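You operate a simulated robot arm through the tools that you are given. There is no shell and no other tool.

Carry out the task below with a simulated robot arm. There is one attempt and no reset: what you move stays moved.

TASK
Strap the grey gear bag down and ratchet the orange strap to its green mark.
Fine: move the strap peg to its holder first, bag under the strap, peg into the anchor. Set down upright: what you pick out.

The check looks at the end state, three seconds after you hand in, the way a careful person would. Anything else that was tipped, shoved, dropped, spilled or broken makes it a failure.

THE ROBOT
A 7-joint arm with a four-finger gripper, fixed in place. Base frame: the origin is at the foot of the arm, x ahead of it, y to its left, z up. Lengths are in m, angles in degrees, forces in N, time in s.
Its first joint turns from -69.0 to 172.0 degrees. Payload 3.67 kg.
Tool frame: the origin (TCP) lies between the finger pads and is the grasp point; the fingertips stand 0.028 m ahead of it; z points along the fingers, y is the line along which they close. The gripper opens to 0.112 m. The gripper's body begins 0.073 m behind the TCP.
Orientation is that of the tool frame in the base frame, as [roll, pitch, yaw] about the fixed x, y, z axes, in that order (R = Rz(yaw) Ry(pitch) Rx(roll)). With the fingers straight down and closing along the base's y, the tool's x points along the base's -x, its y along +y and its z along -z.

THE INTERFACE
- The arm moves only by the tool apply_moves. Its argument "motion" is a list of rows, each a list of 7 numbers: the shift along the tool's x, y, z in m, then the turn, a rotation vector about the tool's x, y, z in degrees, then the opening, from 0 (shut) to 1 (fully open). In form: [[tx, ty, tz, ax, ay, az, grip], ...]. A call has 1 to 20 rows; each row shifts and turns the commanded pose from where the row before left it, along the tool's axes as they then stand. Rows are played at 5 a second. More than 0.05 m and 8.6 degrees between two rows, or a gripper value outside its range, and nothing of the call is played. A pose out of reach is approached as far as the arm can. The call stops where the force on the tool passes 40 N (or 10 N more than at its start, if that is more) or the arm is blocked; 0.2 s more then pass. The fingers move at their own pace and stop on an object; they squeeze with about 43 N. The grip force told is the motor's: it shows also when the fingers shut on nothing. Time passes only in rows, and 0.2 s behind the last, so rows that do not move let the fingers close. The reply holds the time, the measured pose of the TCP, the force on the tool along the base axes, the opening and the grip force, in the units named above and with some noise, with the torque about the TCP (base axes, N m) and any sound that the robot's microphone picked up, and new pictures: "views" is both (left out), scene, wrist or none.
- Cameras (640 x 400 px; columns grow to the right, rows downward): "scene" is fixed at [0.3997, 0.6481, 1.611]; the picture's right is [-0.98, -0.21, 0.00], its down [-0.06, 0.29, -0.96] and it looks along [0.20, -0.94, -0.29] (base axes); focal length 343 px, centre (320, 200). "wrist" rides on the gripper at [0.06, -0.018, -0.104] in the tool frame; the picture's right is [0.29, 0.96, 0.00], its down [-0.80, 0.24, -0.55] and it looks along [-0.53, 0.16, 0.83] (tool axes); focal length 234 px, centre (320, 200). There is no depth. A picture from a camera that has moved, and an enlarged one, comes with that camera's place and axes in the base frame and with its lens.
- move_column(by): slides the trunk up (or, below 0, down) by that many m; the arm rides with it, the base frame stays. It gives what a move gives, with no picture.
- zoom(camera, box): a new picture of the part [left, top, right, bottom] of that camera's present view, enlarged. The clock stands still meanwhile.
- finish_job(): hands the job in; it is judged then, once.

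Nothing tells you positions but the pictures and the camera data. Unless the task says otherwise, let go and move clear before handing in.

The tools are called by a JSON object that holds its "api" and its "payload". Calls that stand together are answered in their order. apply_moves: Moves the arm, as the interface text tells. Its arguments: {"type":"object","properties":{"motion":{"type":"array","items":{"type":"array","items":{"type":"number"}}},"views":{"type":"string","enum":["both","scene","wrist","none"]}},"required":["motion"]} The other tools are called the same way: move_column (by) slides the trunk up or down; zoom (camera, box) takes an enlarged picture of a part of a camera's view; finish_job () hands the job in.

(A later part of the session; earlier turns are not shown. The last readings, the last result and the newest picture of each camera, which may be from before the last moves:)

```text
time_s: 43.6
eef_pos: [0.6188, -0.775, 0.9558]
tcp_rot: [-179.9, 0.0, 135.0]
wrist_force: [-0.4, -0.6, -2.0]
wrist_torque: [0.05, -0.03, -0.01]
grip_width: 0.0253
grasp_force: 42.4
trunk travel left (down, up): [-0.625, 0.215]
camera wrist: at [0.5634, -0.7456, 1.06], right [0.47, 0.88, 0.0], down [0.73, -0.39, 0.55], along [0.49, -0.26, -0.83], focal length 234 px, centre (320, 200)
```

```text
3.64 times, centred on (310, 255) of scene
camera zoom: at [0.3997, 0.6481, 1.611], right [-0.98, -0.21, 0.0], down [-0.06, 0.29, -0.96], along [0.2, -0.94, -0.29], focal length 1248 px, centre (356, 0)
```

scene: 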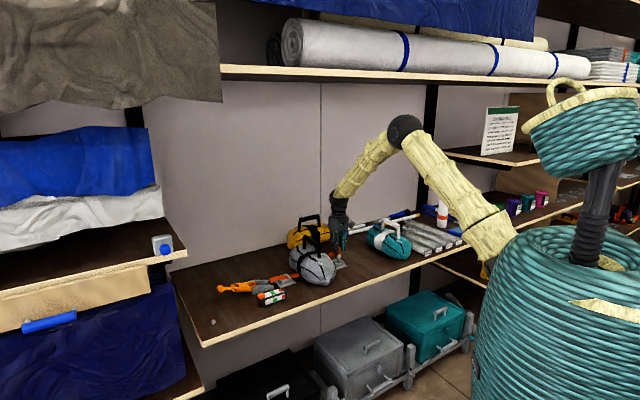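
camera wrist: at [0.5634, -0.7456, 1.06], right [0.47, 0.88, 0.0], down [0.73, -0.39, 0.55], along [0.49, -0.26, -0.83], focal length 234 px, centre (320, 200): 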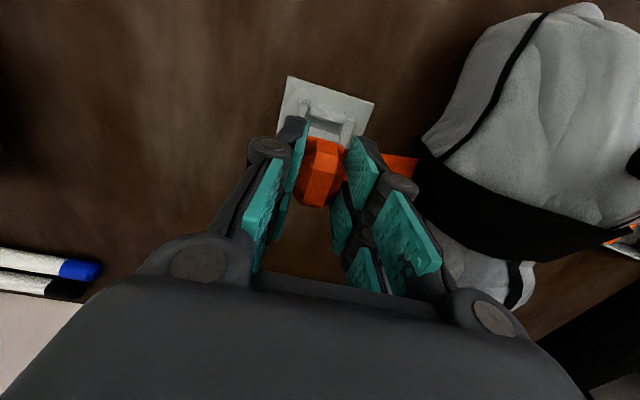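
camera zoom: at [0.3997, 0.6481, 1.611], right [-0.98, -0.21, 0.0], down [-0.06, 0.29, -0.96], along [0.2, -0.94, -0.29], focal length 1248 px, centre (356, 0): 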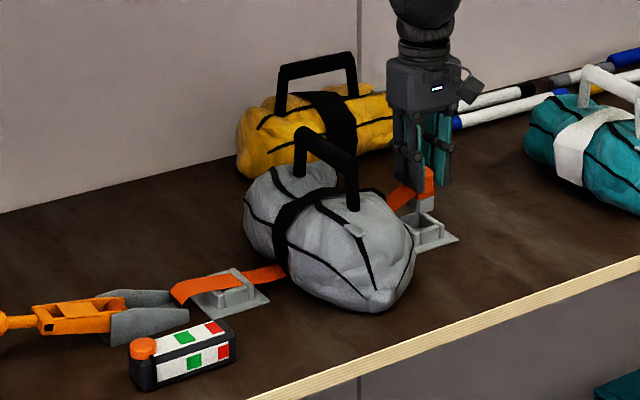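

The strap currently droops low beside the bag. The anchor alignment differs from the reference by only about 1.5 mm, so I'll correct it and insert gently.

{"api": "apply_moves", "payload": {"motion": [[-0.0008, 0.0014, 0, 0, 0, 0, 0], [0, 0, 0.01, 0, 0, 0, 0], [0, 0, 0.01, 0, 0, 0, 0], [0, 0, 0.007, 0, 0, 0, 0], [0, 0, 0.006, 0, 0, 0, 0], [0, 0, 0.005, 0, 0, 0, 0], [0, 0, 0.002, 0, 0, 0, 0], [0, 0, 0, 0, 0, 0, 0]], "views": "both"}}

{"api": "zoom", "payload": {"camera": "wrist", "box": [230, 70, 430, 230]}}

{"api": "zoom", "payload": {"camera": "scene", "box": [240, 200, 380, 310]}}

```text
time_s: 45.4
eef_pos: [0.6224, -0.7754, 0.9163]
tcp_rot: [180.0, 0.0, 135.0]
wrist_force: [0.2, -1.4, 4.9]
wrist_torque: [-0.09, -0.01, 0.03]
grip_width: 0.0255
grasp_force: 43.1
trunk travel left (down, up): [-0.625, 0.215]
camera wrist: at [0.5668, -0.7453, 1.0207], right [0.47, 0.88, 0.0], down [0.73, -0.39, 0.55], along [0.49, -0.26, -0.83], focal length 234 px, centre (320, 200)
```

scene: 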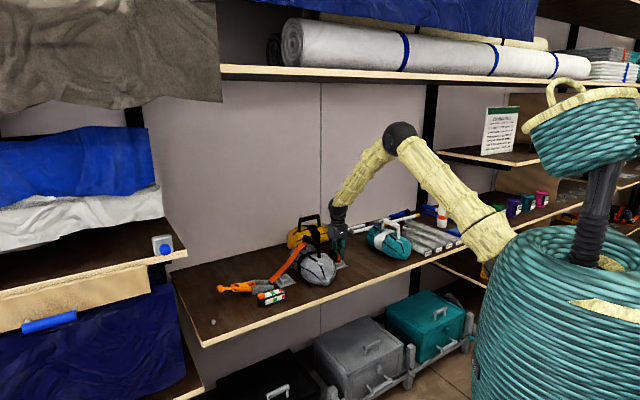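
wrist: 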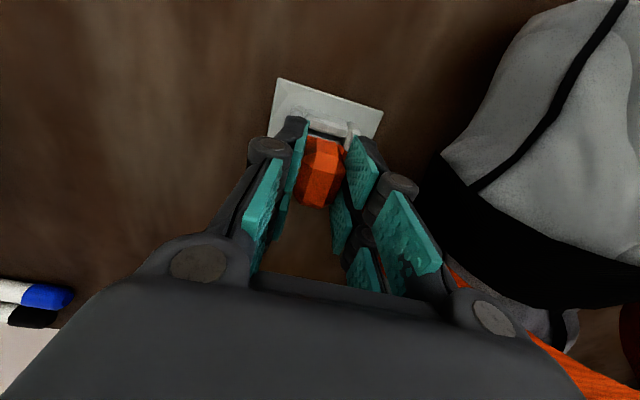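

```text
2.50 times, centred on (330, 150) of wrist
camera zoom: at [0.5668, -0.7453, 1.0207], right [0.47, 0.88, 0.0], down [0.73, -0.39, 0.55], along [0.49, -0.26, -0.83], focal length 585 px, centre (295, 325)
```

zoom: 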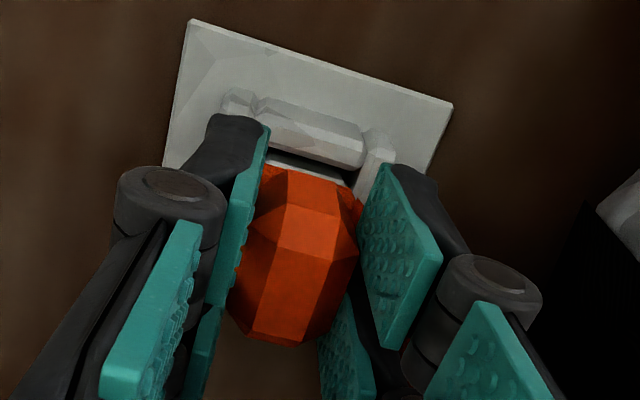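

```text
3.64 times, centred on (310, 255) of scene
camera zoom: at [0.3997, 0.6481, 1.611], right [-0.98, -0.21, 0.0], down [-0.06, 0.29, -0.96], along [0.2, -0.94, -0.29], focal length 1248 px, centre (356, 0)
```

zoom: 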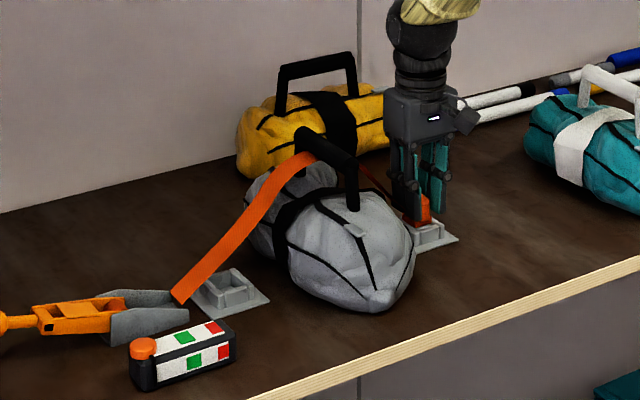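

{"api": "zoom", "payload": {"camera": "scene", "box": [325, 235, 365, 275]}}

{"api": "zoom", "payload": {"camera": "wrist", "box": [290, 100, 370, 160]}}

```text
10.00 times, centred on (345, 255) of scene
camera zoom: at [0.3997, 0.6481, 1.611], right [-0.98, -0.21, 0.0], down [-0.06, 0.29, -0.96], along [0.2, -0.94, -0.29], focal length 3433 px, centre (70, -350)
```

zoom: 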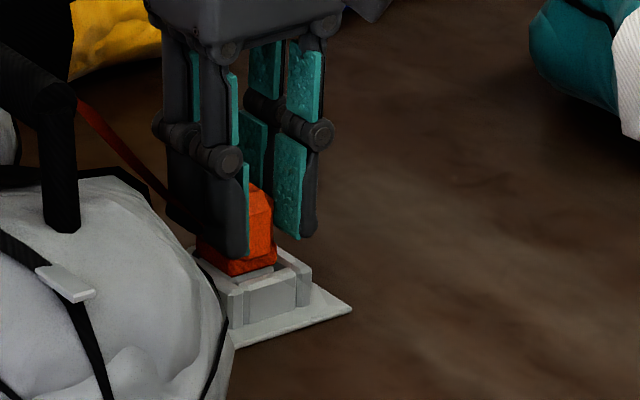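

```text
6.67 times, centred on (330, 130) of wrist
camera zoom: at [0.5668, -0.7453, 1.0207], right [0.47, 0.88, 0.0], down [0.73, -0.39, 0.55], along [0.49, -0.26, -0.83], focal length 1561 px, centre (253, 667)
```

zoom: 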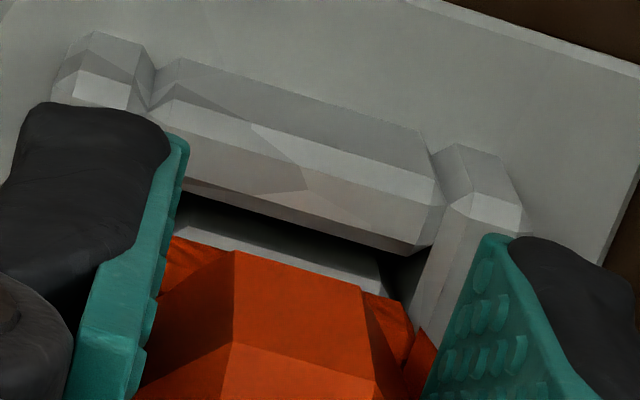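

The peg is seated in the anchor, and the strap now arches over the bag under its handle. I'll release it and rise clear.

{"api": "apply_moves", "payload": {"motion": [[0, 0, 0, 0, 0, 0, 0.33], [0, 0, 0, 0, 0, 0, 0.33], [0, 0, -0.01, 0, 0, 0, 0.33], [0, 0, -0.02, 0, 0, 0, 0.33], [0, 0, -0.03, 0, 0, 0, 0.33], [0, 0, -0.04, 0, 0, 0, 0.33], [0, 0, -0.04, 0, 0, 0, 0.33], [0, 0, -0.04, 0, 0, 0, 0.33], [0, 0, 0, 0, 0, 0, 0.33]], "views": "both"}}

{"api": "zoom", "payload": {"camera": "scene", "box": [210, 200, 370, 310]}}

{"api": "zoom", "payload": {"camera": "wrist", "box": [260, 20, 640, 260]}}

```text
time_s: 47.4
eef_pos: [0.6219, -0.7761, 1.0943]
tcp_rot: [180.0, -0.1, 135.0]
wrist_force: [0.7, -0.3, -0.4]
wrist_torque: [0.02, 0.0, -0.02]
grip_width: 0.0369
grasp_force: 0.0
trunk travel left (down, up): [-0.625, 0.215]
camera wrist: at [0.5678, -0.7464, 1.1994], right [0.47, 0.88, 0.0], down [0.73, -0.4, 0.55], along [0.49, -0.26, -0.83], focal length 234 px, centre (320, 200)
```

scene: 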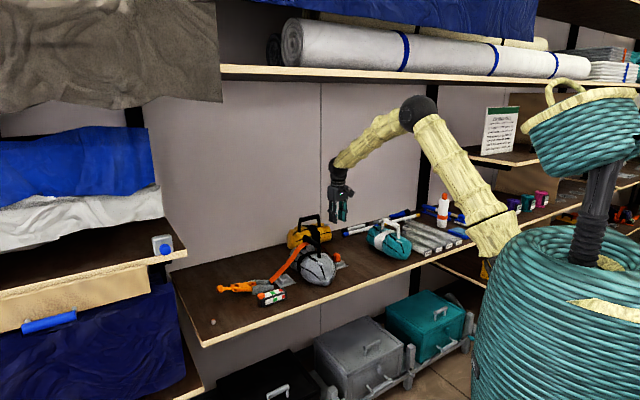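
wrist: 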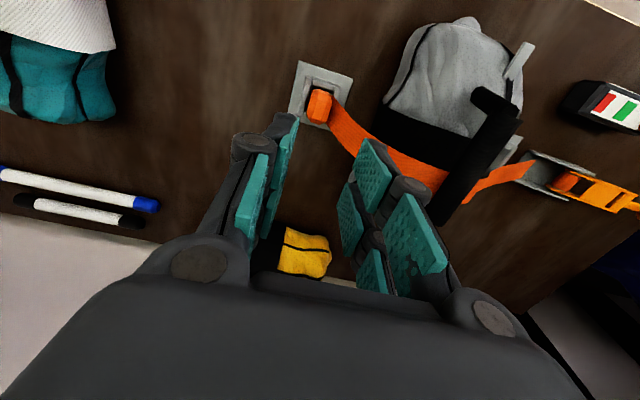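

```text
3.64 times, centred on (290, 255) of scene
camera zoom: at [0.3997, 0.6481, 1.611], right [-0.98, -0.21, 0.0], down [-0.06, 0.29, -0.96], along [0.2, -0.94, -0.29], focal length 1248 px, centre (429, 0)
```

zoom: 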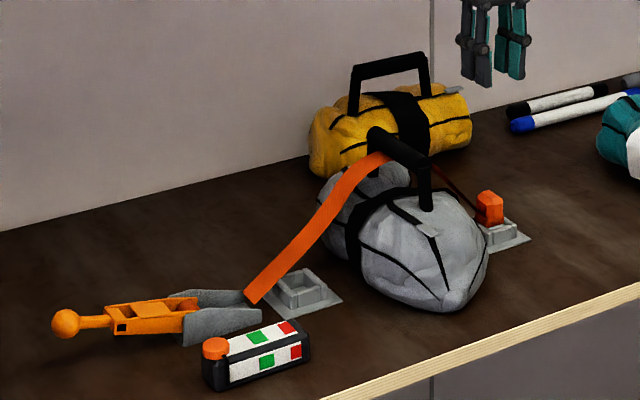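

```text
1.67 times, centred on (450, 140) of wrist
camera zoom: at [0.5678, -0.7464, 1.1994], right [0.47, 0.88, 0.0], down [0.73, -0.4, 0.55], along [0.49, -0.26, -0.83], focal length 390 px, centre (103, 300)
```

zoom: 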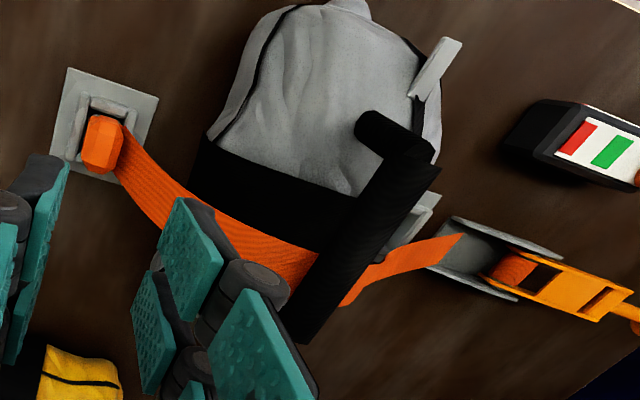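

The strap lies over the bag, under its handle, and the peg is seated. Next is the ratchet: its ball knob is near d≈0.986, a≈0.435, z≈0.914, and the lever pivots near a≈0.30. I'll travel above the knob, staying high, and check my reach there.

{"api": "apply_moves", "payload": {"motion": [[0, 0, -0.03, 0, 0, 0, 0.45], [0, 0.045, 0, 0, 0, 0, 0.45], [0, 0.045, 0, 0, 0, 0, 0.45], [0, 0.045, 0, 0, 0, 0, 0.45], [0, 0.045, 0, 0, 0, 0, 0.45], [0, 0.045, 0, 0, 0, 0, 0.45], [0, 0.045, 0, 0, 0, 0, 0.45], [0, 0.045, 0, 0, 0, 0, 0.45], [0, 0.045, 0, 0, 0, 0, 0.45], [0, 0.045, 0, 0, 0, 0, 0.45], [0, 0.045, 0, 0, 0, 0, 0.45], [0, 0.045, 0, 0, 0, 0, 0.45], [0, 0.045, 0, 0, 0, 0, 0.45], [0, 0, 0, 0, 0, 0, 0.45]], "views": "both"}}

```text
time_s: 50.4
eef_pos: [1.0028, -0.3927, 1.1266]
tcp_rot: [179.9, -0.1, 135.0]
wrist_force: [0.0, 0.1, 0.1]
wrist_torque: [0.02, -0.02, -0.02]
grip_width: 0.0502
grasp_force: 0.0
trunk travel left (down, up): [-0.625, 0.215]
camera wrist: at [0.9481, -0.3625, 1.231], right [0.47, 0.88, 0.0], down [0.73, -0.4, 0.55], along [0.49, -0.26, -0.83], focal length 234 px, centre (320, 200)
```

scene: 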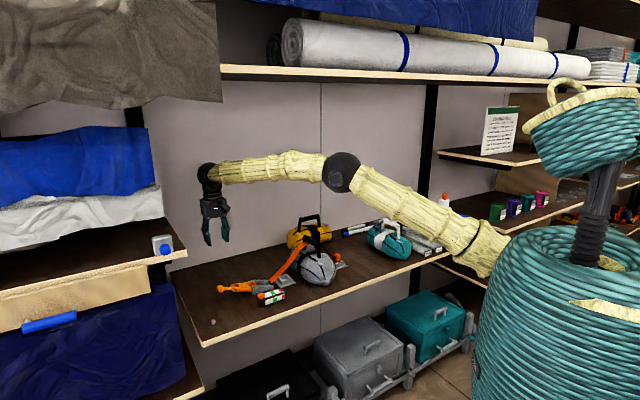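
wrist: 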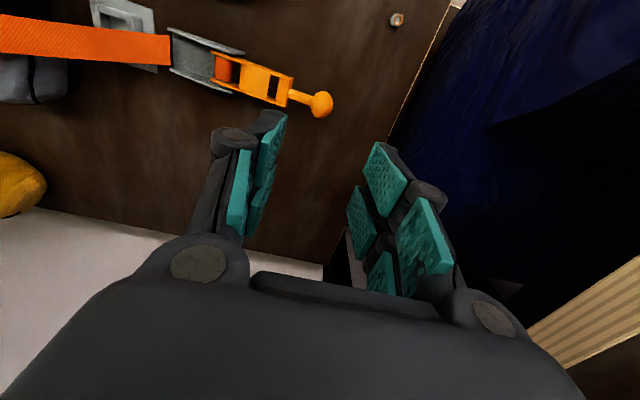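

I can reach above the knob. Before turning the gripper I want to know how close the left rack is.

{"api": "zoom", "payload": {"camera": "wrist", "box": [300, 100, 640, 400]}}

{"api": "zoom", "payload": {"camera": "scene", "box": [120, 140, 300, 330]}}

```text
1.33 times, centred on (470, 250) of wrist
camera zoom: at [0.9481, -0.3625, 1.231], right [0.47, 0.88, 0.0], down [0.73, -0.4, 0.55], along [0.49, -0.26, -0.83], focal length 312 px, centre (120, 133)
```

zoom: 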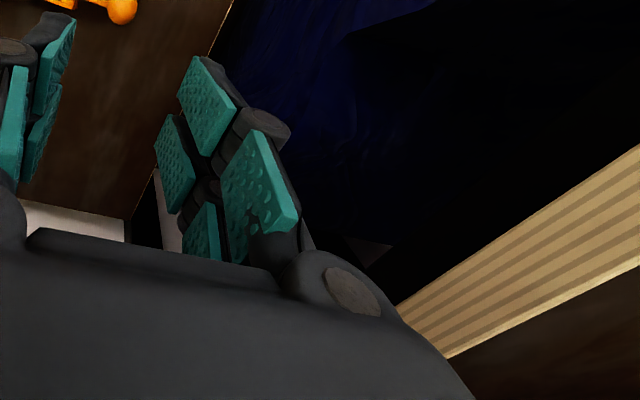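

```text
2.11 times, centred on (210, 235) of scene
camera zoom: at [0.3997, 0.6481, 1.611], right [-0.98, -0.21, 0.0], down [-0.06, 0.29, -0.96], along [0.2, -0.94, -0.29], focal length 723 px, centre (552, 126)
```

zoom: 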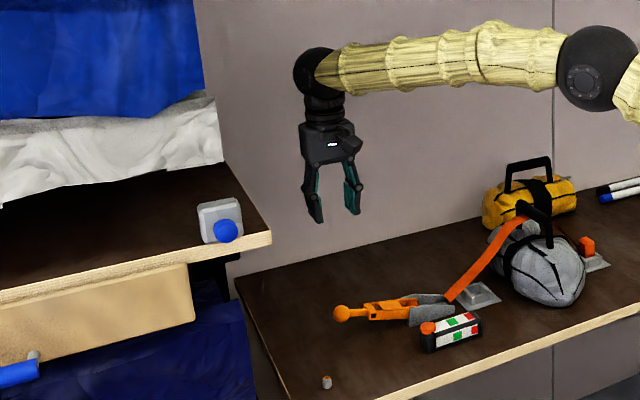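

The rack's side is at about a≈0.57, so there is enough room. I'll turn the gripper -90° so the fingers close across the lever's swing plane. That lets the ball roll in the pads as the lever swings.

{"api": "apply_moves", "payload": {"motion": [[0, 0, 0, 0, 0, -7.5, 0.45], [0, 0, 0, 0, 0, -7.5, 0.45], [0, 0, 0, 0, 0, -7.5, 0.45], [0, 0, 0, 0, 0, -7.5, 0.45], [0, 0, 0, 0, 0, -7.5, 0.45], [0, 0, 0, 0, 0, -7.5, 0.45], [0, 0, 0, 0, 0, -7.5, 0.45], [0, 0, 0, 0, 0, -7.5, 0.45], [0, 0, 0, 0, 0, -7.5, 0.45], [0, 0, 0, 0, 0, -7.5, 0.45], [0, 0, 0, 0, 0, -7.5, 0.45], [0, 0, 0, 0, 0, -7.5, 0.45], [0, 0, 0, 0, 0, 0, 0.45]], "views": "both"}}

```text
time_s: 53.2
eef_pos: [1.0039, -0.3936, 1.1259]
tcp_rot: [-180.0, 0.0, -134.9]
wrist_force: [-0.6, 0.3, 0.1]
wrist_torque: [0.0, 0.03, -0.01]
grip_width: 0.0504
grasp_force: 0.1
trunk travel left (down, up): [-0.625, 0.215]
camera wrist: at [0.9742, -0.4481, 1.2303], right [-0.88, 0.47, 0.0], down [0.39, 0.73, 0.55], along [0.26, 0.49, -0.83], focal length 234 px, centre (320, 200)
```

scene: 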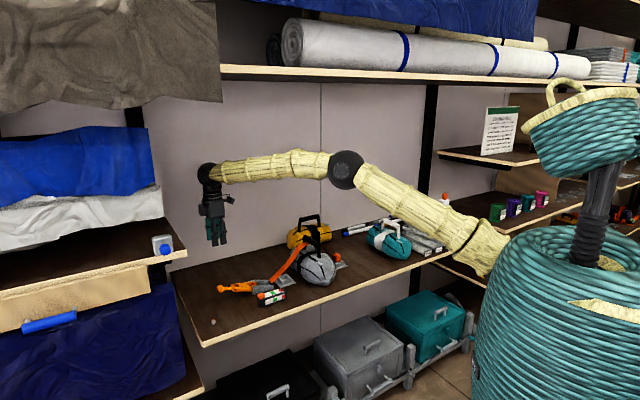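
wrist: 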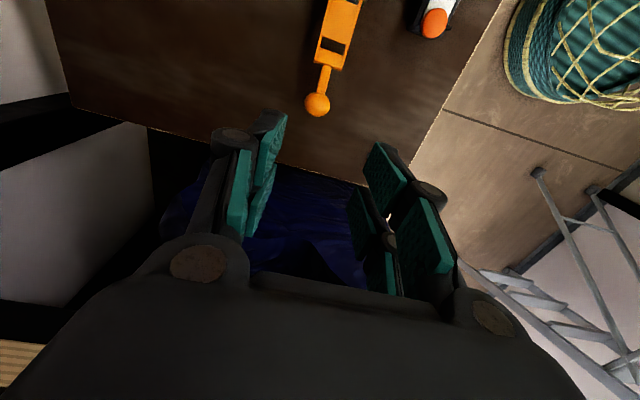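

The ball is directly below within 2–4 mm. I'll descend partway and check again.

{"api": "apply_moves", "payload": {"motion": [[-0.0015, -0.002, 0.03, 0, 0, 0, 0.45], [0, 0, 0.04, 0, 0, 0, 0.45], [0, 0, 0.04, 0, 0, 0, 0.45], [0, 0, 0.04, 0, 0, 0, 0.45], [0, 0, 0, 0, 0, 0, 0.45]], "views": "both"}}

{"api": "zoom", "payload": {"camera": "wrist", "box": [220, 40, 420, 220]}}

{"api": "zoom", "payload": {"camera": "scene", "box": [180, 200, 320, 310]}}

```text
time_s: 54.4
eef_pos: [1.0051, -0.3926, 0.9784]
tcp_rot: [180.0, 0.0, -135.0]
wrist_force: [0.1, 0.5, 0.5]
wrist_torque: [-0.04, 0.0, 0.01]
grip_width: 0.0503
grasp_force: 0.1
trunk travel left (down, up): [-0.625, 0.215]
camera wrist: at [0.9762, -0.4476, 1.0815], right [-0.88, 0.47, 0.0], down [0.39, 0.73, 0.55], along [0.26, 0.49, -0.83], focal length 234 px, centre (320, 200)
```

scene: 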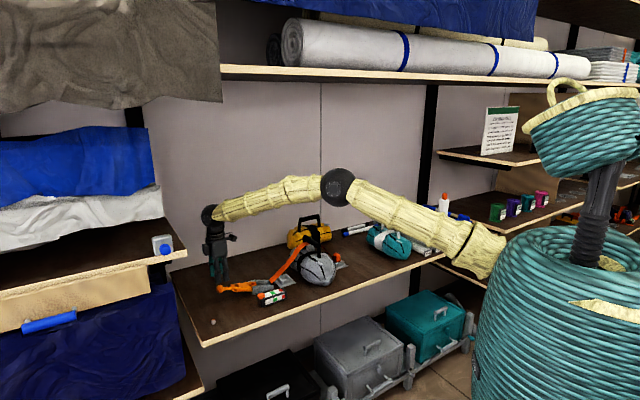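
wrist: 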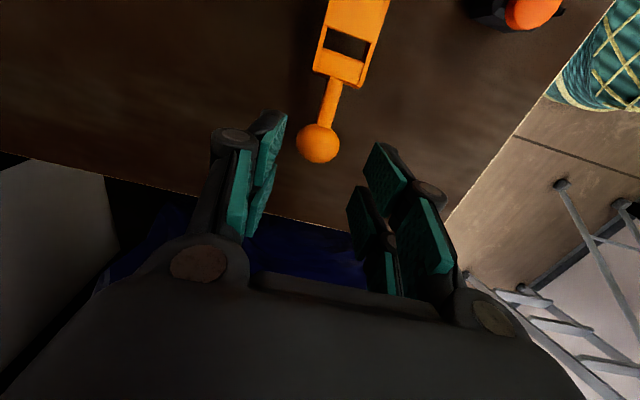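

```text
2.22 times, centred on (320, 130) of wrist
camera zoom: at [0.9762, -0.4476, 1.0815], right [-0.88, 0.47, 0.0], down [0.39, 0.73, 0.55], along [0.26, 0.49, -0.83], focal length 520 px, centre (320, 356)
```

zoom: 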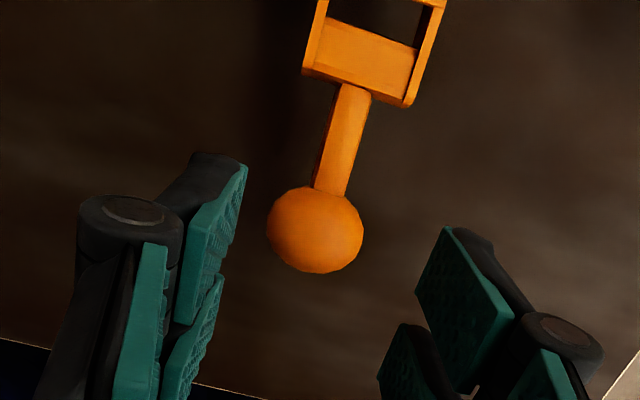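

```text
3.64 times, centred on (250, 255) of scene
camera zoom: at [0.3997, 0.6481, 1.611], right [-0.98, -0.21, 0.0], down [-0.06, 0.29, -0.96], along [0.2, -0.94, -0.29], focal length 1248 px, centre (574, 0)
```

zoom: 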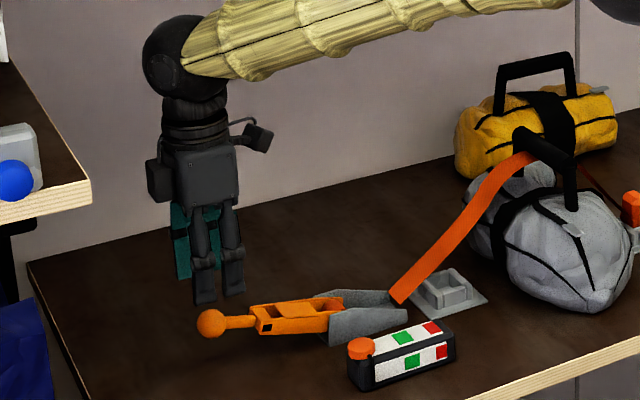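

The alignment is within 2 mm. I'll descend around the ball and grip it.

{"api": "apply_moves", "payload": {"motion": [[0.001, -0.0015, 0.02, 0, 0, 0, 0.45], [0, 0, 0.02, 0, 0, 0, 0.45], [0, 0, 0.02, 0, 0, 0, 0.45], [0, 0, 0.003, 0, 0, 0, 0.45], [0, 0, 0, 0, 0, 0, 0.45]], "views": "both"}}

{"api": "zoom", "payload": {"camera": "scene", "box": [190, 220, 310, 310]}}

```text
time_s: 55.6
eef_pos: [1.0066, -0.3951, 0.9112]
tcp_rot: [-180.0, 0.1, -134.9]
wrist_force: [0.5, -0.4, 0.2]
wrist_torque: [-0.01, 0.0, 0.06]
grip_width: 0.0504
grasp_force: 0.1
trunk travel left (down, up): [-0.625, 0.215]
camera wrist: at [0.9772, -0.4498, 1.017], right [-0.88, 0.47, 0.0], down [0.39, 0.73, 0.55], along [0.26, 0.49, -0.83], focal length 234 px, centre (320, 200)
```

scene: 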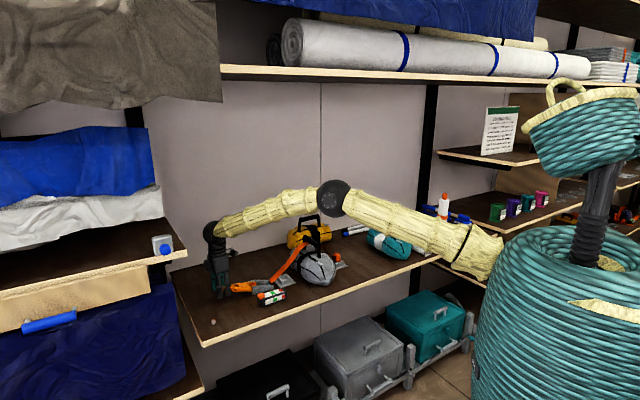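
wrist: 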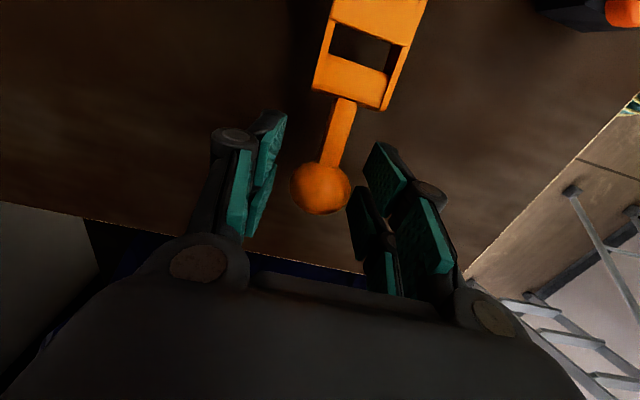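

```text
4.44 times, centred on (250, 265) of scene
camera zoom: at [0.3997, 0.6481, 1.611], right [-0.98, -0.21, 0.0], down [-0.06, 0.29, -0.96], along [0.2, -0.94, -0.29], focal length 1526 px, centre (631, -89)
```

zoom: 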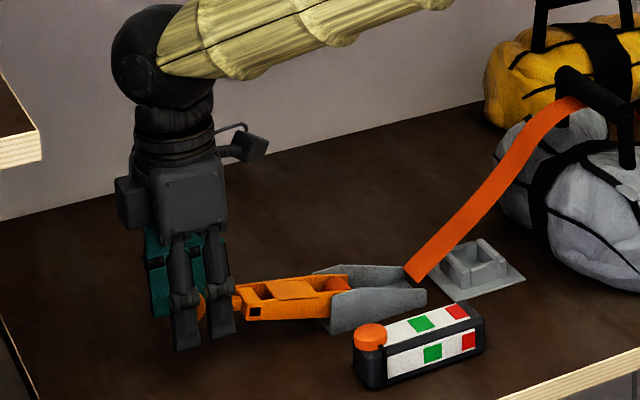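

The ball sits exactly at the grasp point. I'll close on it.

{"api": "apply_moves", "payload": {"motion": [[0, 0, 0, 0, 0, 0, 0.3], [0, 0, 0, 0, 0, 0, 0.15], [0, 0, 0, 0, 0, 0, 0], [0, 0, 0, 0, 0, 0, 0]], "views": "wrist"}}

```text
time_s: 56.6
eef_pos: [1.0051, -0.3936, 0.9131]
tcp_rot: [179.9, -0.1, -135.0]
wrist_force: [-8.4, 4.3, -2.0]
wrist_torque: [0.11, 0.04, 0.06]
grip_width: 0.028
grasp_force: 45.1
trunk travel left (down, up): [-0.625, 0.215]
camera wrist: at [0.9766, -0.4491, 1.0174], right [-0.88, 0.47, 0.0], down [0.39, 0.73, 0.55], along [0.26, 0.49, -0.83], focal length 234 px, centre (320, 200)
```

wrist: 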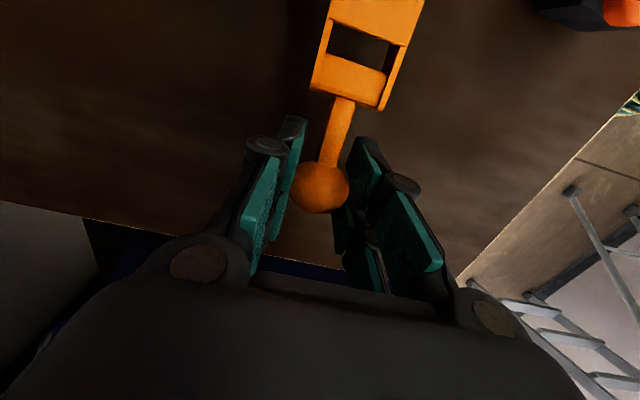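

The ball is gripped, with a small side load of about 9 N along depth from a slight offset. I'll trim that and then raise the lever along its arc in small steps, watching force and sound.

{"api": "apply_moves", "payload": {"motion": [[0, 0.0015, 0, 0, 0, 0, 0], [0, 0, 0, 0, 0, 0, 0], [0.0022, 0, -0.0094, 0, 0, 0, 0], [0.0031, 0, -0.0091, 0, 0, 0, 0], [0, 0, 0, 0, 0, 0, 0]], "views": "both"}}

{"api": "zoom", "payload": {"camera": "scene", "box": [190, 220, 310, 310]}}

```text
time_s: 57.8
eef_pos: [1.0035, -0.3957, 0.9312]
tcp_rot: [-180.0, -0.1, -135.0]
wrist_force: [7.3, 5.4, -6.7]
wrist_torque: [0.56, -0.45, -0.02]
grip_width: 0.0277
grasp_force: 44.5
trunk travel left (down, up): [-0.625, 0.215]
camera wrist: at [0.9739, -0.4517, 1.0357], right [-0.88, 0.47, 0.0], down [0.39, 0.73, 0.55], along [0.26, 0.49, -0.83], focal length 234 px, centre (320, 200)
```

scene: 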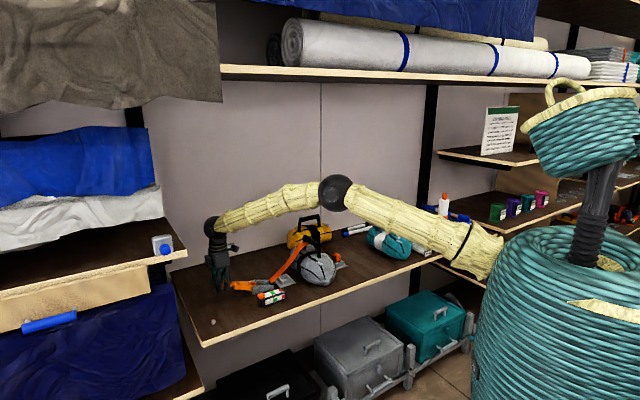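
wrist: 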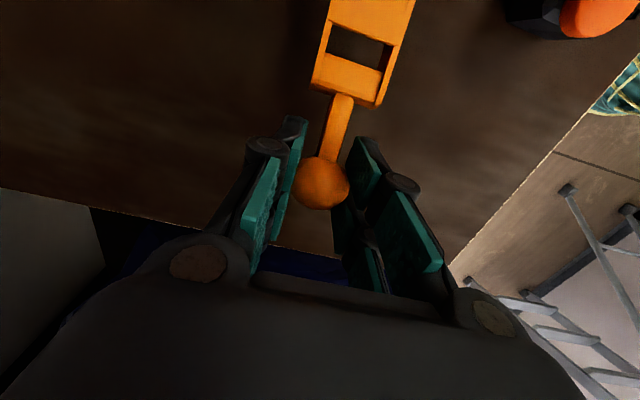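

```text
4.44 times, centred on (250, 265) of scene
camera zoom: at [0.3997, 0.6481, 1.611], right [-0.98, -0.21, 0.0], down [-0.06, 0.29, -0.96], along [0.2, -0.94, -0.29], focal length 1526 px, centre (631, -89)
```

zoom: 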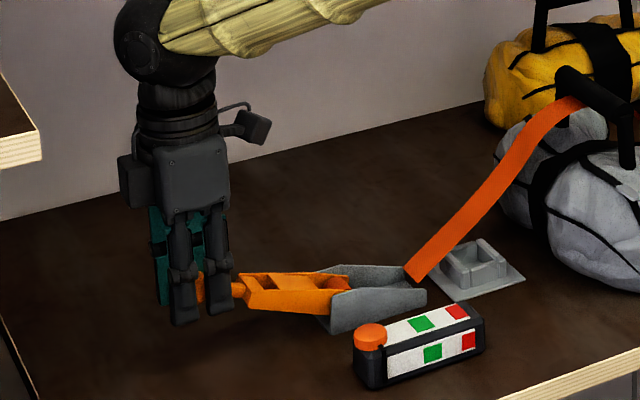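

The lever is turning with about 9 N of resistance, and the radial force suggests the pivot is slightly higher than I assumed. I'll adjust the arc and continue.

{"api": "apply_moves", "payload": {"motion": [[0.003, 0, -0.0093, 0, 0, 0, 0], [0.0029, 0, -0.0092, 0, 0, 0, 0], [0.0058, 0, -0.0104, 0, 0, 0, 0], [0.0061, 0, -0.0102, 0, 0, 0, 0], [0, 0, 0, 0, 0, 0, 0]], "views": "scene"}}

{"api": "zoom", "payload": {"camera": "scene", "box": [190, 220, 310, 310]}}

```text
time_s: 59.0
eef_pos: [0.9888, -0.409, 0.9712]
tcp_rot: [179.9, 0.1, -135.0]
wrist_force: [7.2, 6.0, -4.5]
wrist_torque: [0.7, -0.53, 0.01]
grip_width: 0.0269
grasp_force: 45.0
trunk travel left (down, up): [-0.625, 0.215]
```

scene: 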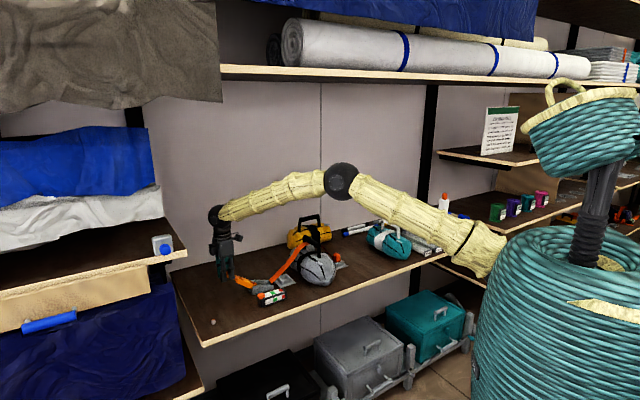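

```text
4.44 times, centred on (250, 265) of scene
camera zoom: at [0.3997, 0.6481, 1.611], right [-0.98, -0.21, 0.0], down [-0.06, 0.29, -0.96], along [0.2, -0.94, -0.29], focal length 1526 px, centre (631, -89)
```

zoom: 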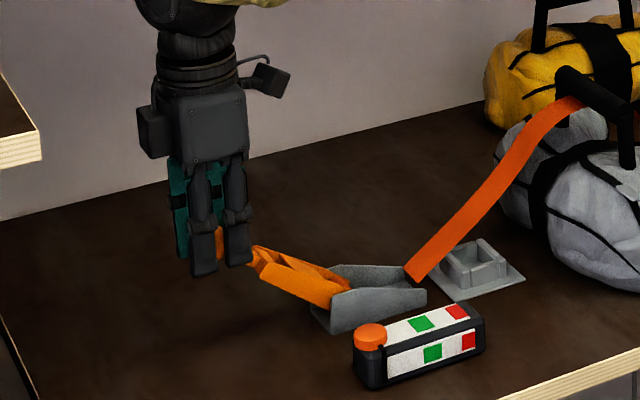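

{"api": "apply_moves", "payload": {"motion": [[0.007, 0, -0.0098, 0, 0, 0, 0], [0.0075, 0, -0.009, 0, 0, 0, 0], [0.0088, 0, -0.008, 0, 0, 0, 0], [0.0091, 0, -0.0075, 0, 0, 0, 0], [0.0101, 0, -0.0063, 0, 0, 0, 0], [0.0104, 0, -0.0058, 0, 0, 0, 0], [0, 0, 0, 0, 0, 0, 0]], "views": "scene"}}

{"api": "zoom", "payload": {"camera": "scene", "box": [190, 220, 310, 310]}}

```text
time_s: 60.6
eef_pos: [0.9525, -0.4471, 1.0157]
tcp_rot: [180.0, 0.0, -135.0]
wrist_force: [-0.5, 7.8, -14.6]
wrist_torque: [0.73, -0.67, -0.04]
grip_width: 0.0271
grasp_force: 45.3
trunk travel left (down, up): [-0.625, 0.215]
```

scene: 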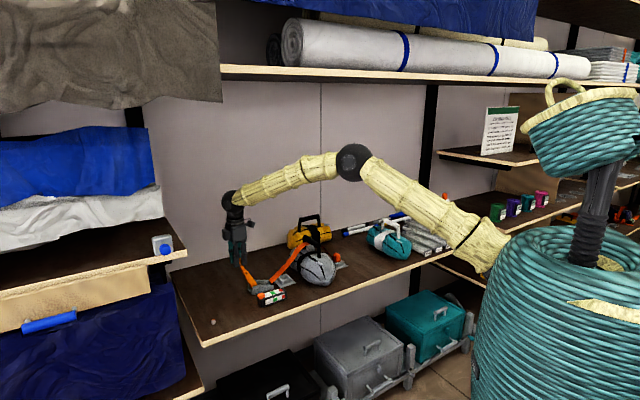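

```text
4.44 times, centred on (250, 265) of scene
camera zoom: at [0.3997, 0.6481, 1.611], right [-0.98, -0.21, 0.0], down [-0.06, 0.29, -0.96], along [0.2, -0.94, -0.29], focal length 1526 px, centre (631, -89)
```

zoom: 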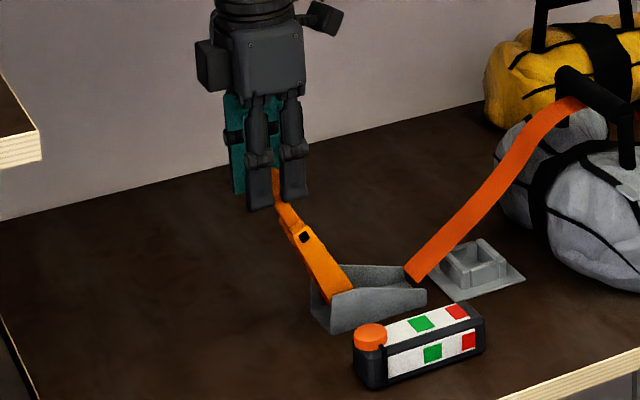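

The force now points inward, so a circle fit puts the pivot nearer (a 0.309, z 0.898) with a radius of about 0.127. I'll continue on that arc.

{"api": "apply_moves", "payload": {"motion": [[0.0085, 0.001, -0.001, 0, 0, 0, 0], [0.0087, 0, -0.002, 0, 0, 0, 0], [0.011, 0, -0.002, 0, 0, 0, 0], [0.0109, 0, -0.0018, 0, 0, 0, 0], [0, 0, 0, 0, 0, 0, 0]], "views": "scene"}}

{"api": "zoom", "payload": {"camera": "scene", "box": [190, 220, 310, 310]}}

```text
time_s: 61.5
eef_pos: [0.9347, -0.4647, 1.0259]
tcp_rot: [-179.6, 0.5, -134.8]
wrist_force: [14.8, 9.5, -5.9]
wrist_torque: [-0.34, -0.55, 0.12]
grip_width: 0.0276
grasp_force: 44.9
trunk travel left (down, up): [-0.625, 0.215]
stopped in row 4: the force on the tool passed its limit at 44 N (the readings are from after the stop); the commanded pose is now the measured one
```

scene: 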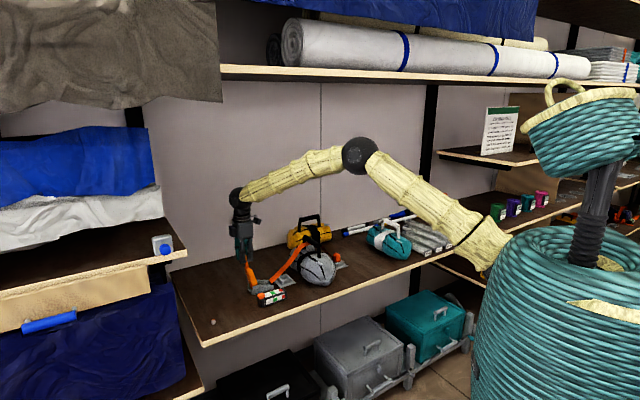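

```text
4.44 times, centred on (250, 265) of scene
camera zoom: at [0.3997, 0.6481, 1.611], right [-0.98, -0.21, 0.0], down [-0.06, 0.29, -0.96], along [0.2, -0.94, -0.29], focal length 1526 px, centre (631, -89)
```

zoom: 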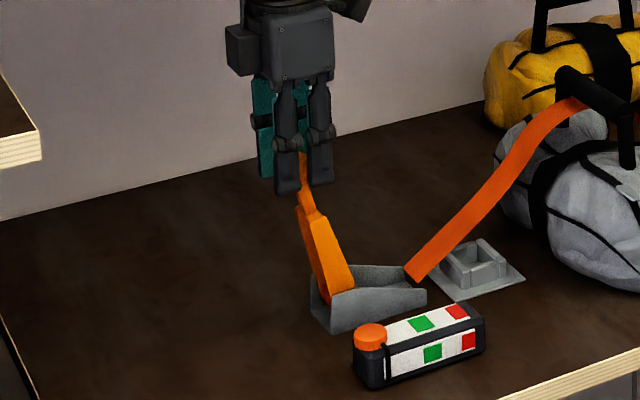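

The lever met firm resistance near 80°, which looks like the end of its up-stroke. No click and no gauge change yet. I'll swing it back down along the arc and listen for the take-up.

{"api": "apply_moves", "payload": {"motion": [[-0.01, 0, 0.0025, 0, 0, 0, 0], [-0.0102, 0, 0.0046, 0, 0, 0, 0], [-0.0104, 0, 0.0044, 0, 0, 0, 0], [-0.01, 0, 0.0051, 0, 0, 0, 0], [-0.0094, 0, 0.006, 0, 0, 0, 0], [-0.0089, 0, 0.0069, 0, 0, 0, 0], [0, 0, 0, 0, 0, 0, 0]], "views": "scene"}}

{"api": "zoom", "payload": {"camera": "scene", "box": [190, 220, 310, 310]}}

```text
time_s: 63.1
eef_pos: [0.9735, -0.4277, 0.9972]
tcp_rot: [-179.7, 0.5, -134.9]
wrist_force: [-6.2, -11.1, 0.6]
wrist_torque: [-0.85, 0.68, 0.01]
grip_width: 0.0269
grasp_force: 44.5
trunk travel left (down, up): [-0.625, 0.215]
```

scene: 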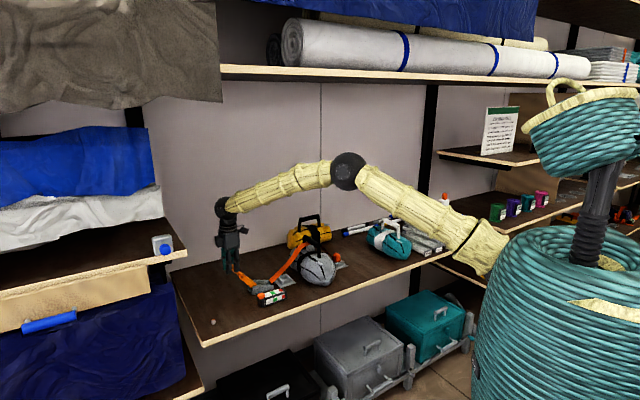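

```text
4.44 times, centred on (250, 265) of scene
camera zoom: at [0.3997, 0.6481, 1.611], right [-0.98, -0.21, 0.0], down [-0.06, 0.29, -0.96], along [0.2, -0.94, -0.29], focal length 1526 px, centre (631, -89)
```

zoom: 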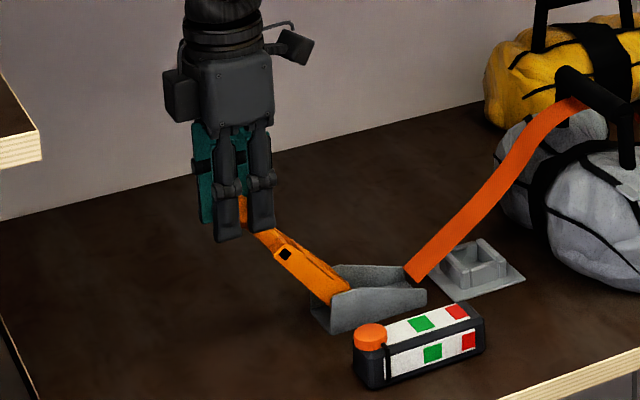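

{"api": "apply_moves", "payload": {"motion": [[-0.0083, 0, 0.0076, 0, 0, 0, 0], [-0.0075, 0, 0.0082, 0, 0, 0, 0], [-0.0068, 0, 0.0089, 0, 0, 0, 0], [-0.0061, 0, 0.0094, 0, 0, 0, 0], [-0.0052, 0, 0.01, 0, 0, 0, 0], [-0.0043, 0, 0.0103, 0, 0, 0, 0], [-0.0033, 0, 0.0108, 0, 0, 0, 0], [0, 0, 0, 0, 0, 0, 0]], "views": "scene"}}

{"api": "zoom", "payload": {"camera": "scene", "box": [190, 220, 310, 310]}}

```text
time_s: 64.9
eef_pos: [1.0039, -0.3949, 0.9325]
tcp_rot: [-179.5, 0.5, -134.8]
wrist_force: [9.7, -7.9, 9.5]
wrist_torque: [-0.68, 0.36, 0.0]
grip_width: 0.0269
grasp_force: 44.7
trunk travel left (down, up): [-0.625, 0.215]
```

scene: 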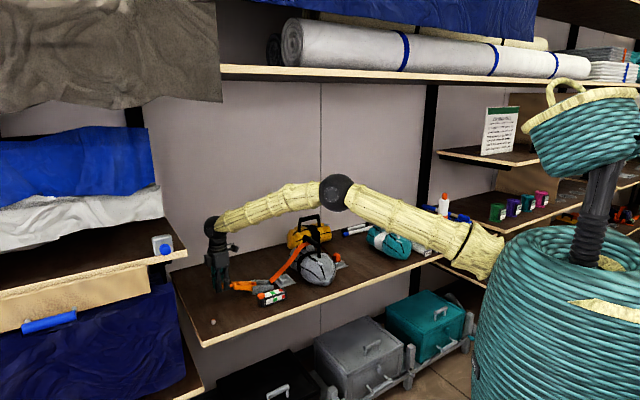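

```text
4.44 times, centred on (250, 265) of scene
camera zoom: at [0.3997, 0.6481, 1.611], right [-0.98, -0.21, 0.0], down [-0.06, 0.29, -0.96], along [0.2, -0.94, -0.29], focal length 1526 px, centre (631, -89)
```

zoom: 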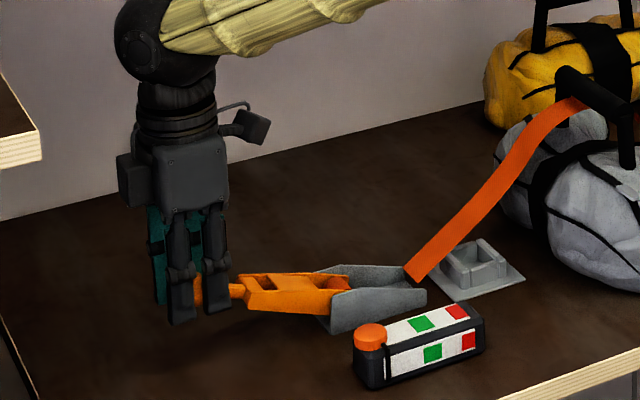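

No take-up so far. I'll record a close reference of the strap and gauge, then finish the down-stroke fully.

{"api": "zoom", "payload": {"camera": "scene", "box": [255, 230, 355, 310]}}

{"api": "apply_moves", "payload": {"motion": [[0, -0.001, 0, 0, 0, 0, 0], [-0.0024, 0, 0.0105, 0, 0, 0, 0], [-0.0012, 0, 0.007, 0, 0, 0, 0], [0, 0, 0, 0, 0, 0, 0]], "views": "wrist"}}

{"api": "zoom", "payload": {"camera": "scene", "box": [255, 230, 355, 310]}}

{"api": "zoom", "payload": {"camera": "scene", "box": [205, 255, 305, 320]}}

```text
5.00 times, centred on (305, 270) of scene
camera zoom: at [0.3997, 0.6481, 1.611], right [-0.98, -0.21, 0.0], down [-0.06, 0.29, -0.96], along [0.2, -0.94, -0.29], focal length 1716 px, centre (395, -150)
```

zoom: 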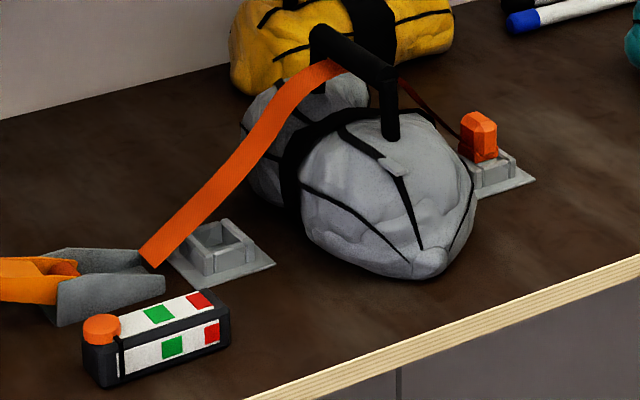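

```text
time_s: 65.9
eef_pos: [1.0063, -0.3925, 0.9146]
tcp_rot: [-179.6, 0.5, -134.8]
wrist_force: [11.1, 3.0, 11.8]
wrist_torque: [-0.47, 0.41, 0.01]
grip_width: 0.0271
grasp_force: 45.1
trunk travel left (down, up): [-0.625, 0.215]
camera wrist: at [0.9775, -0.447, 1.0196], right [-0.88, 0.47, -0.01], down [0.39, 0.73, 0.56], along [0.27, 0.49, -0.83], focal length 234 px, centre (320, 200)
```

wrist: 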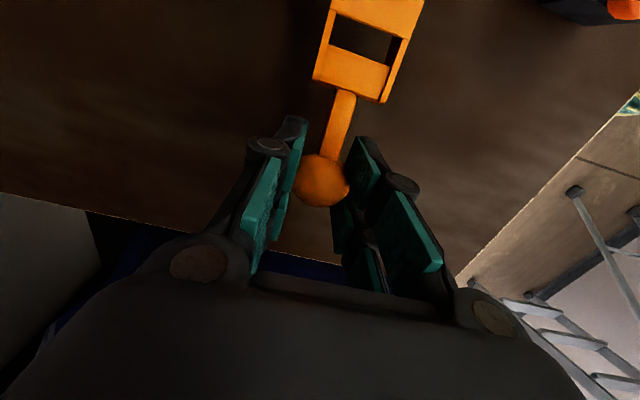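

```text
5.00 times, centred on (305, 270) of scene
camera zoom: at [0.3997, 0.6481, 1.611], right [-0.98, -0.21, 0.0], down [-0.06, 0.29, -0.96], along [0.2, -0.94, -0.29], focal length 1716 px, centre (395, -150)
```

zoom: 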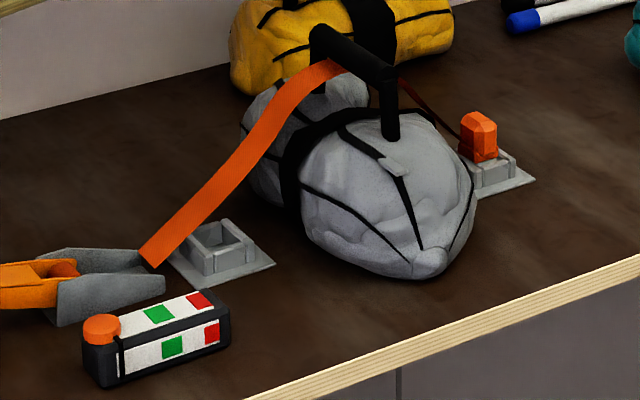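

```text
6.15 times, centred on (255, 288) of scene
camera zoom: at [0.3997, 0.6481, 1.611], right [-0.98, -0.21, 0.0], down [-0.06, 0.29, -0.96], along [0.2, -0.94, -0.29], focal length 2112 px, centre (720, -338)
```

zoom: 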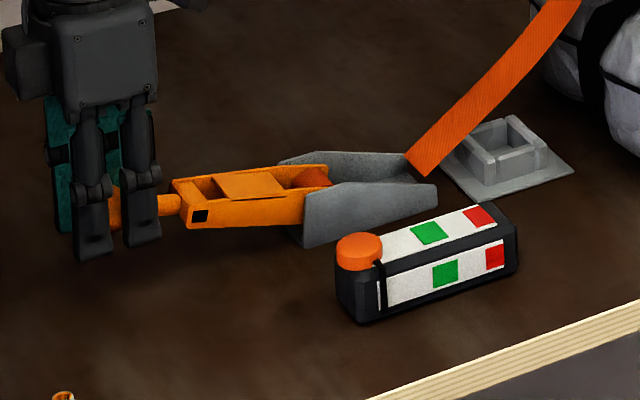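

{"api": "zoom", "payload": {"camera": "scene", "box": [254, 284, 290, 308]}}

```text
16.00 times, centred on (272, 296) of scene
camera zoom: at [0.3997, 0.6481, 1.611], right [-0.98, -0.21, 0.0], down [-0.06, 0.29, -0.96], along [0.2, -0.94, -0.29], focal length 5492 px, centre (1088, -1336)
```

zoom: 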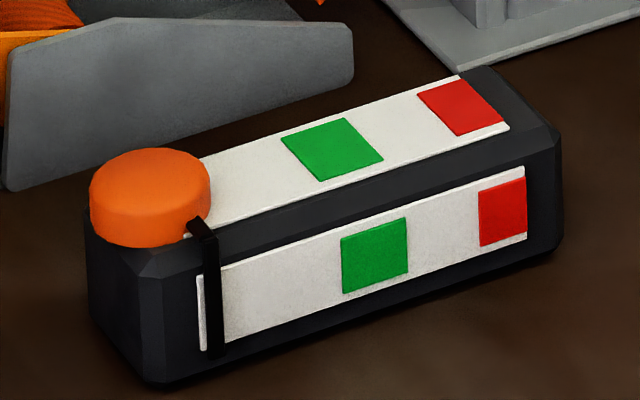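

The gauge has a black pointer clip, and it has moved slightly off its start, so each stroke advances it towards green. The orange cap is probably a release button, so I'll keep clear of it. The ball has slipped a few millimetres in my grip, so I'll regrip it centred.

{"api": "apply_moves", "payload": {"motion": [[0, 0, 0, 0, 0, 0, 0.45], [0, 0, 0, 0, 0, 0, 0.45], [0, 0, 0, 0, 0, 0, 0.45]], "views": "wrist"}}

{"api": "zoom", "payload": {"camera": "wrist", "box": [250, 100, 390, 220]}}

{"api": "zoom", "payload": {"camera": "scene", "box": [254, 284, 290, 308]}}

```text
time_s: 66.7
eef_pos: [1.0081, -0.3945, 0.9147]
tcp_rot: [-179.7, 0.4, -134.9]
wrist_force: [0.3, 0.5, -0.3]
wrist_torque: [-0.01, 0.01, 0.0]
grip_width: 0.0504
grasp_force: 0.0
trunk travel left (down, up): [-0.625, 0.215]
camera wrist: at [0.977, -0.4496, 1.0184], right [-0.88, 0.47, -0.01], down [0.39, 0.73, 0.56], along [0.27, 0.49, -0.83], focal length 234 px, centre (320, 200)
```

wrist: 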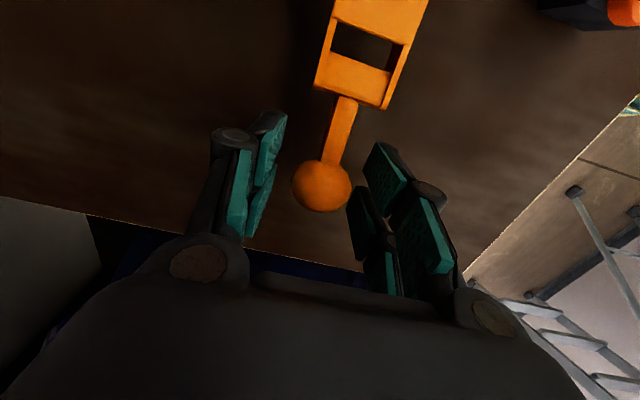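

```text
3.33 times, centred on (320, 160) of wrist
camera zoom: at [0.977, -0.4496, 1.0184], right [-0.88, 0.47, -0.01], down [0.39, 0.73, 0.56], along [0.27, 0.49, -0.83], focal length 781 px, centre (320, 333)
```

zoom: 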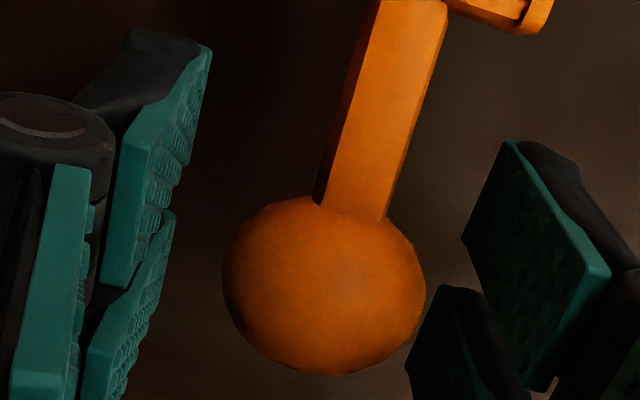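

```text
16.00 times, centred on (272, 296) of scene
camera zoom: at [0.3997, 0.6481, 1.611], right [-0.98, -0.21, 0.0], down [-0.06, 0.29, -0.96], along [0.2, -0.94, -0.29], focal length 5492 px, centre (1088, -1336)
```

zoom: 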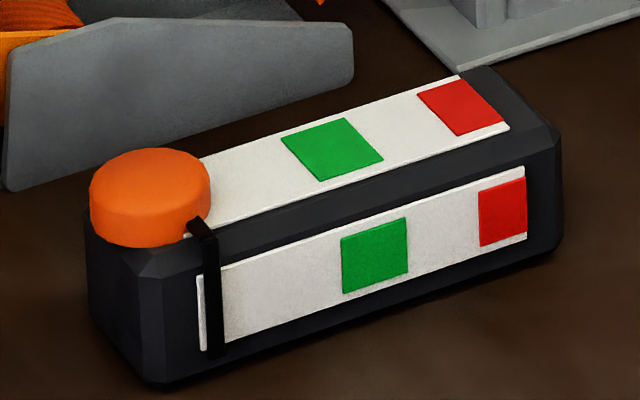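

{"api": "apply_moves", "payload": {"motion": [[0.0025, 0, 0.0008, 0.2, -0.3, 0, 0.45], [0, 0, 0, 0, 0, 0, 0.2], [0, 0, 0, 0, 0, 0, 0], [0, 0, 0, 0, 0, 0, 0], [0, 0, 0, 0, 0, 0, 0]], "views": "none"}}

```text
time_s: 67.9
eef_pos: [1.0047, -0.3941, 0.9139]
tcp_rot: [-179.4, 0.8, -134.9]
wrist_force: [-10.6, 4.2, -3.0]
wrist_torque: [0.14, 0.04, 0.03]
grip_width: 0.0282
grasp_force: 44.8
trunk travel left (down, up): [-0.625, 0.215]
```

I'm regripped. I'll make the second up-stroke on the refined arc, stopping just before the end stop, and check the gauge.

{"api": "apply_moves", "payload": {"motion": [[0, 0.0018, 0, -0.4, 0.5, 0, 0], [0.0016, 0, -0.0101, 0, 0, 0, 0], [0.0024, 0, -0.01, 0, 0, 0, 0], [0.0035, 0, -0.0104, 0, 0, 0, 0], [0.0044, 0, -0.01, 0, 0, 0, 0], [0.0052, 0, -0.0096, 0, 0, 0, 0], [0.006, 0, -0.0091, 0, 0, 0, 0], [0.0068, 0, -0.0085, 0, 0, 0, 0], [0.0075, 0, -0.008, 0, 0, 0, 0], [0, 0, 0, 0, 0, 0, 0]], "views": "none"}}

{"api": "zoom", "payload": {"camera": "scene", "box": [254, 284, 290, 308]}}

```text
time_s: 70.1
eef_pos: [0.9807, -0.4208, 0.9895]
tcp_rot: [-179.7, 0.2, -134.8]
wrist_force: [16.7, 3.1, -0.1]
wrist_torque: [0.71, -0.84, 0.08]
grip_width: 0.0271
grasp_force: 45.3
trunk travel left (down, up): [-0.625, 0.215]
```

```text
16.00 times, centred on (272, 296) of scene
camera zoom: at [0.3997, 0.6481, 1.611], right [-0.98, -0.21, 0.0], down [-0.06, 0.29, -0.96], along [0.2, -0.94, -0.29], focal length 5492 px, centre (1088, -1336)
```

zoom: 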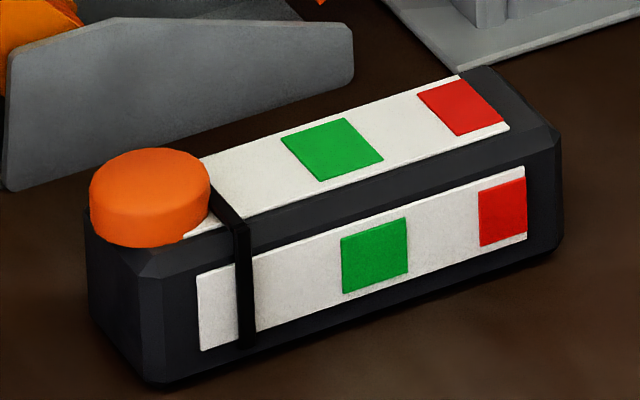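

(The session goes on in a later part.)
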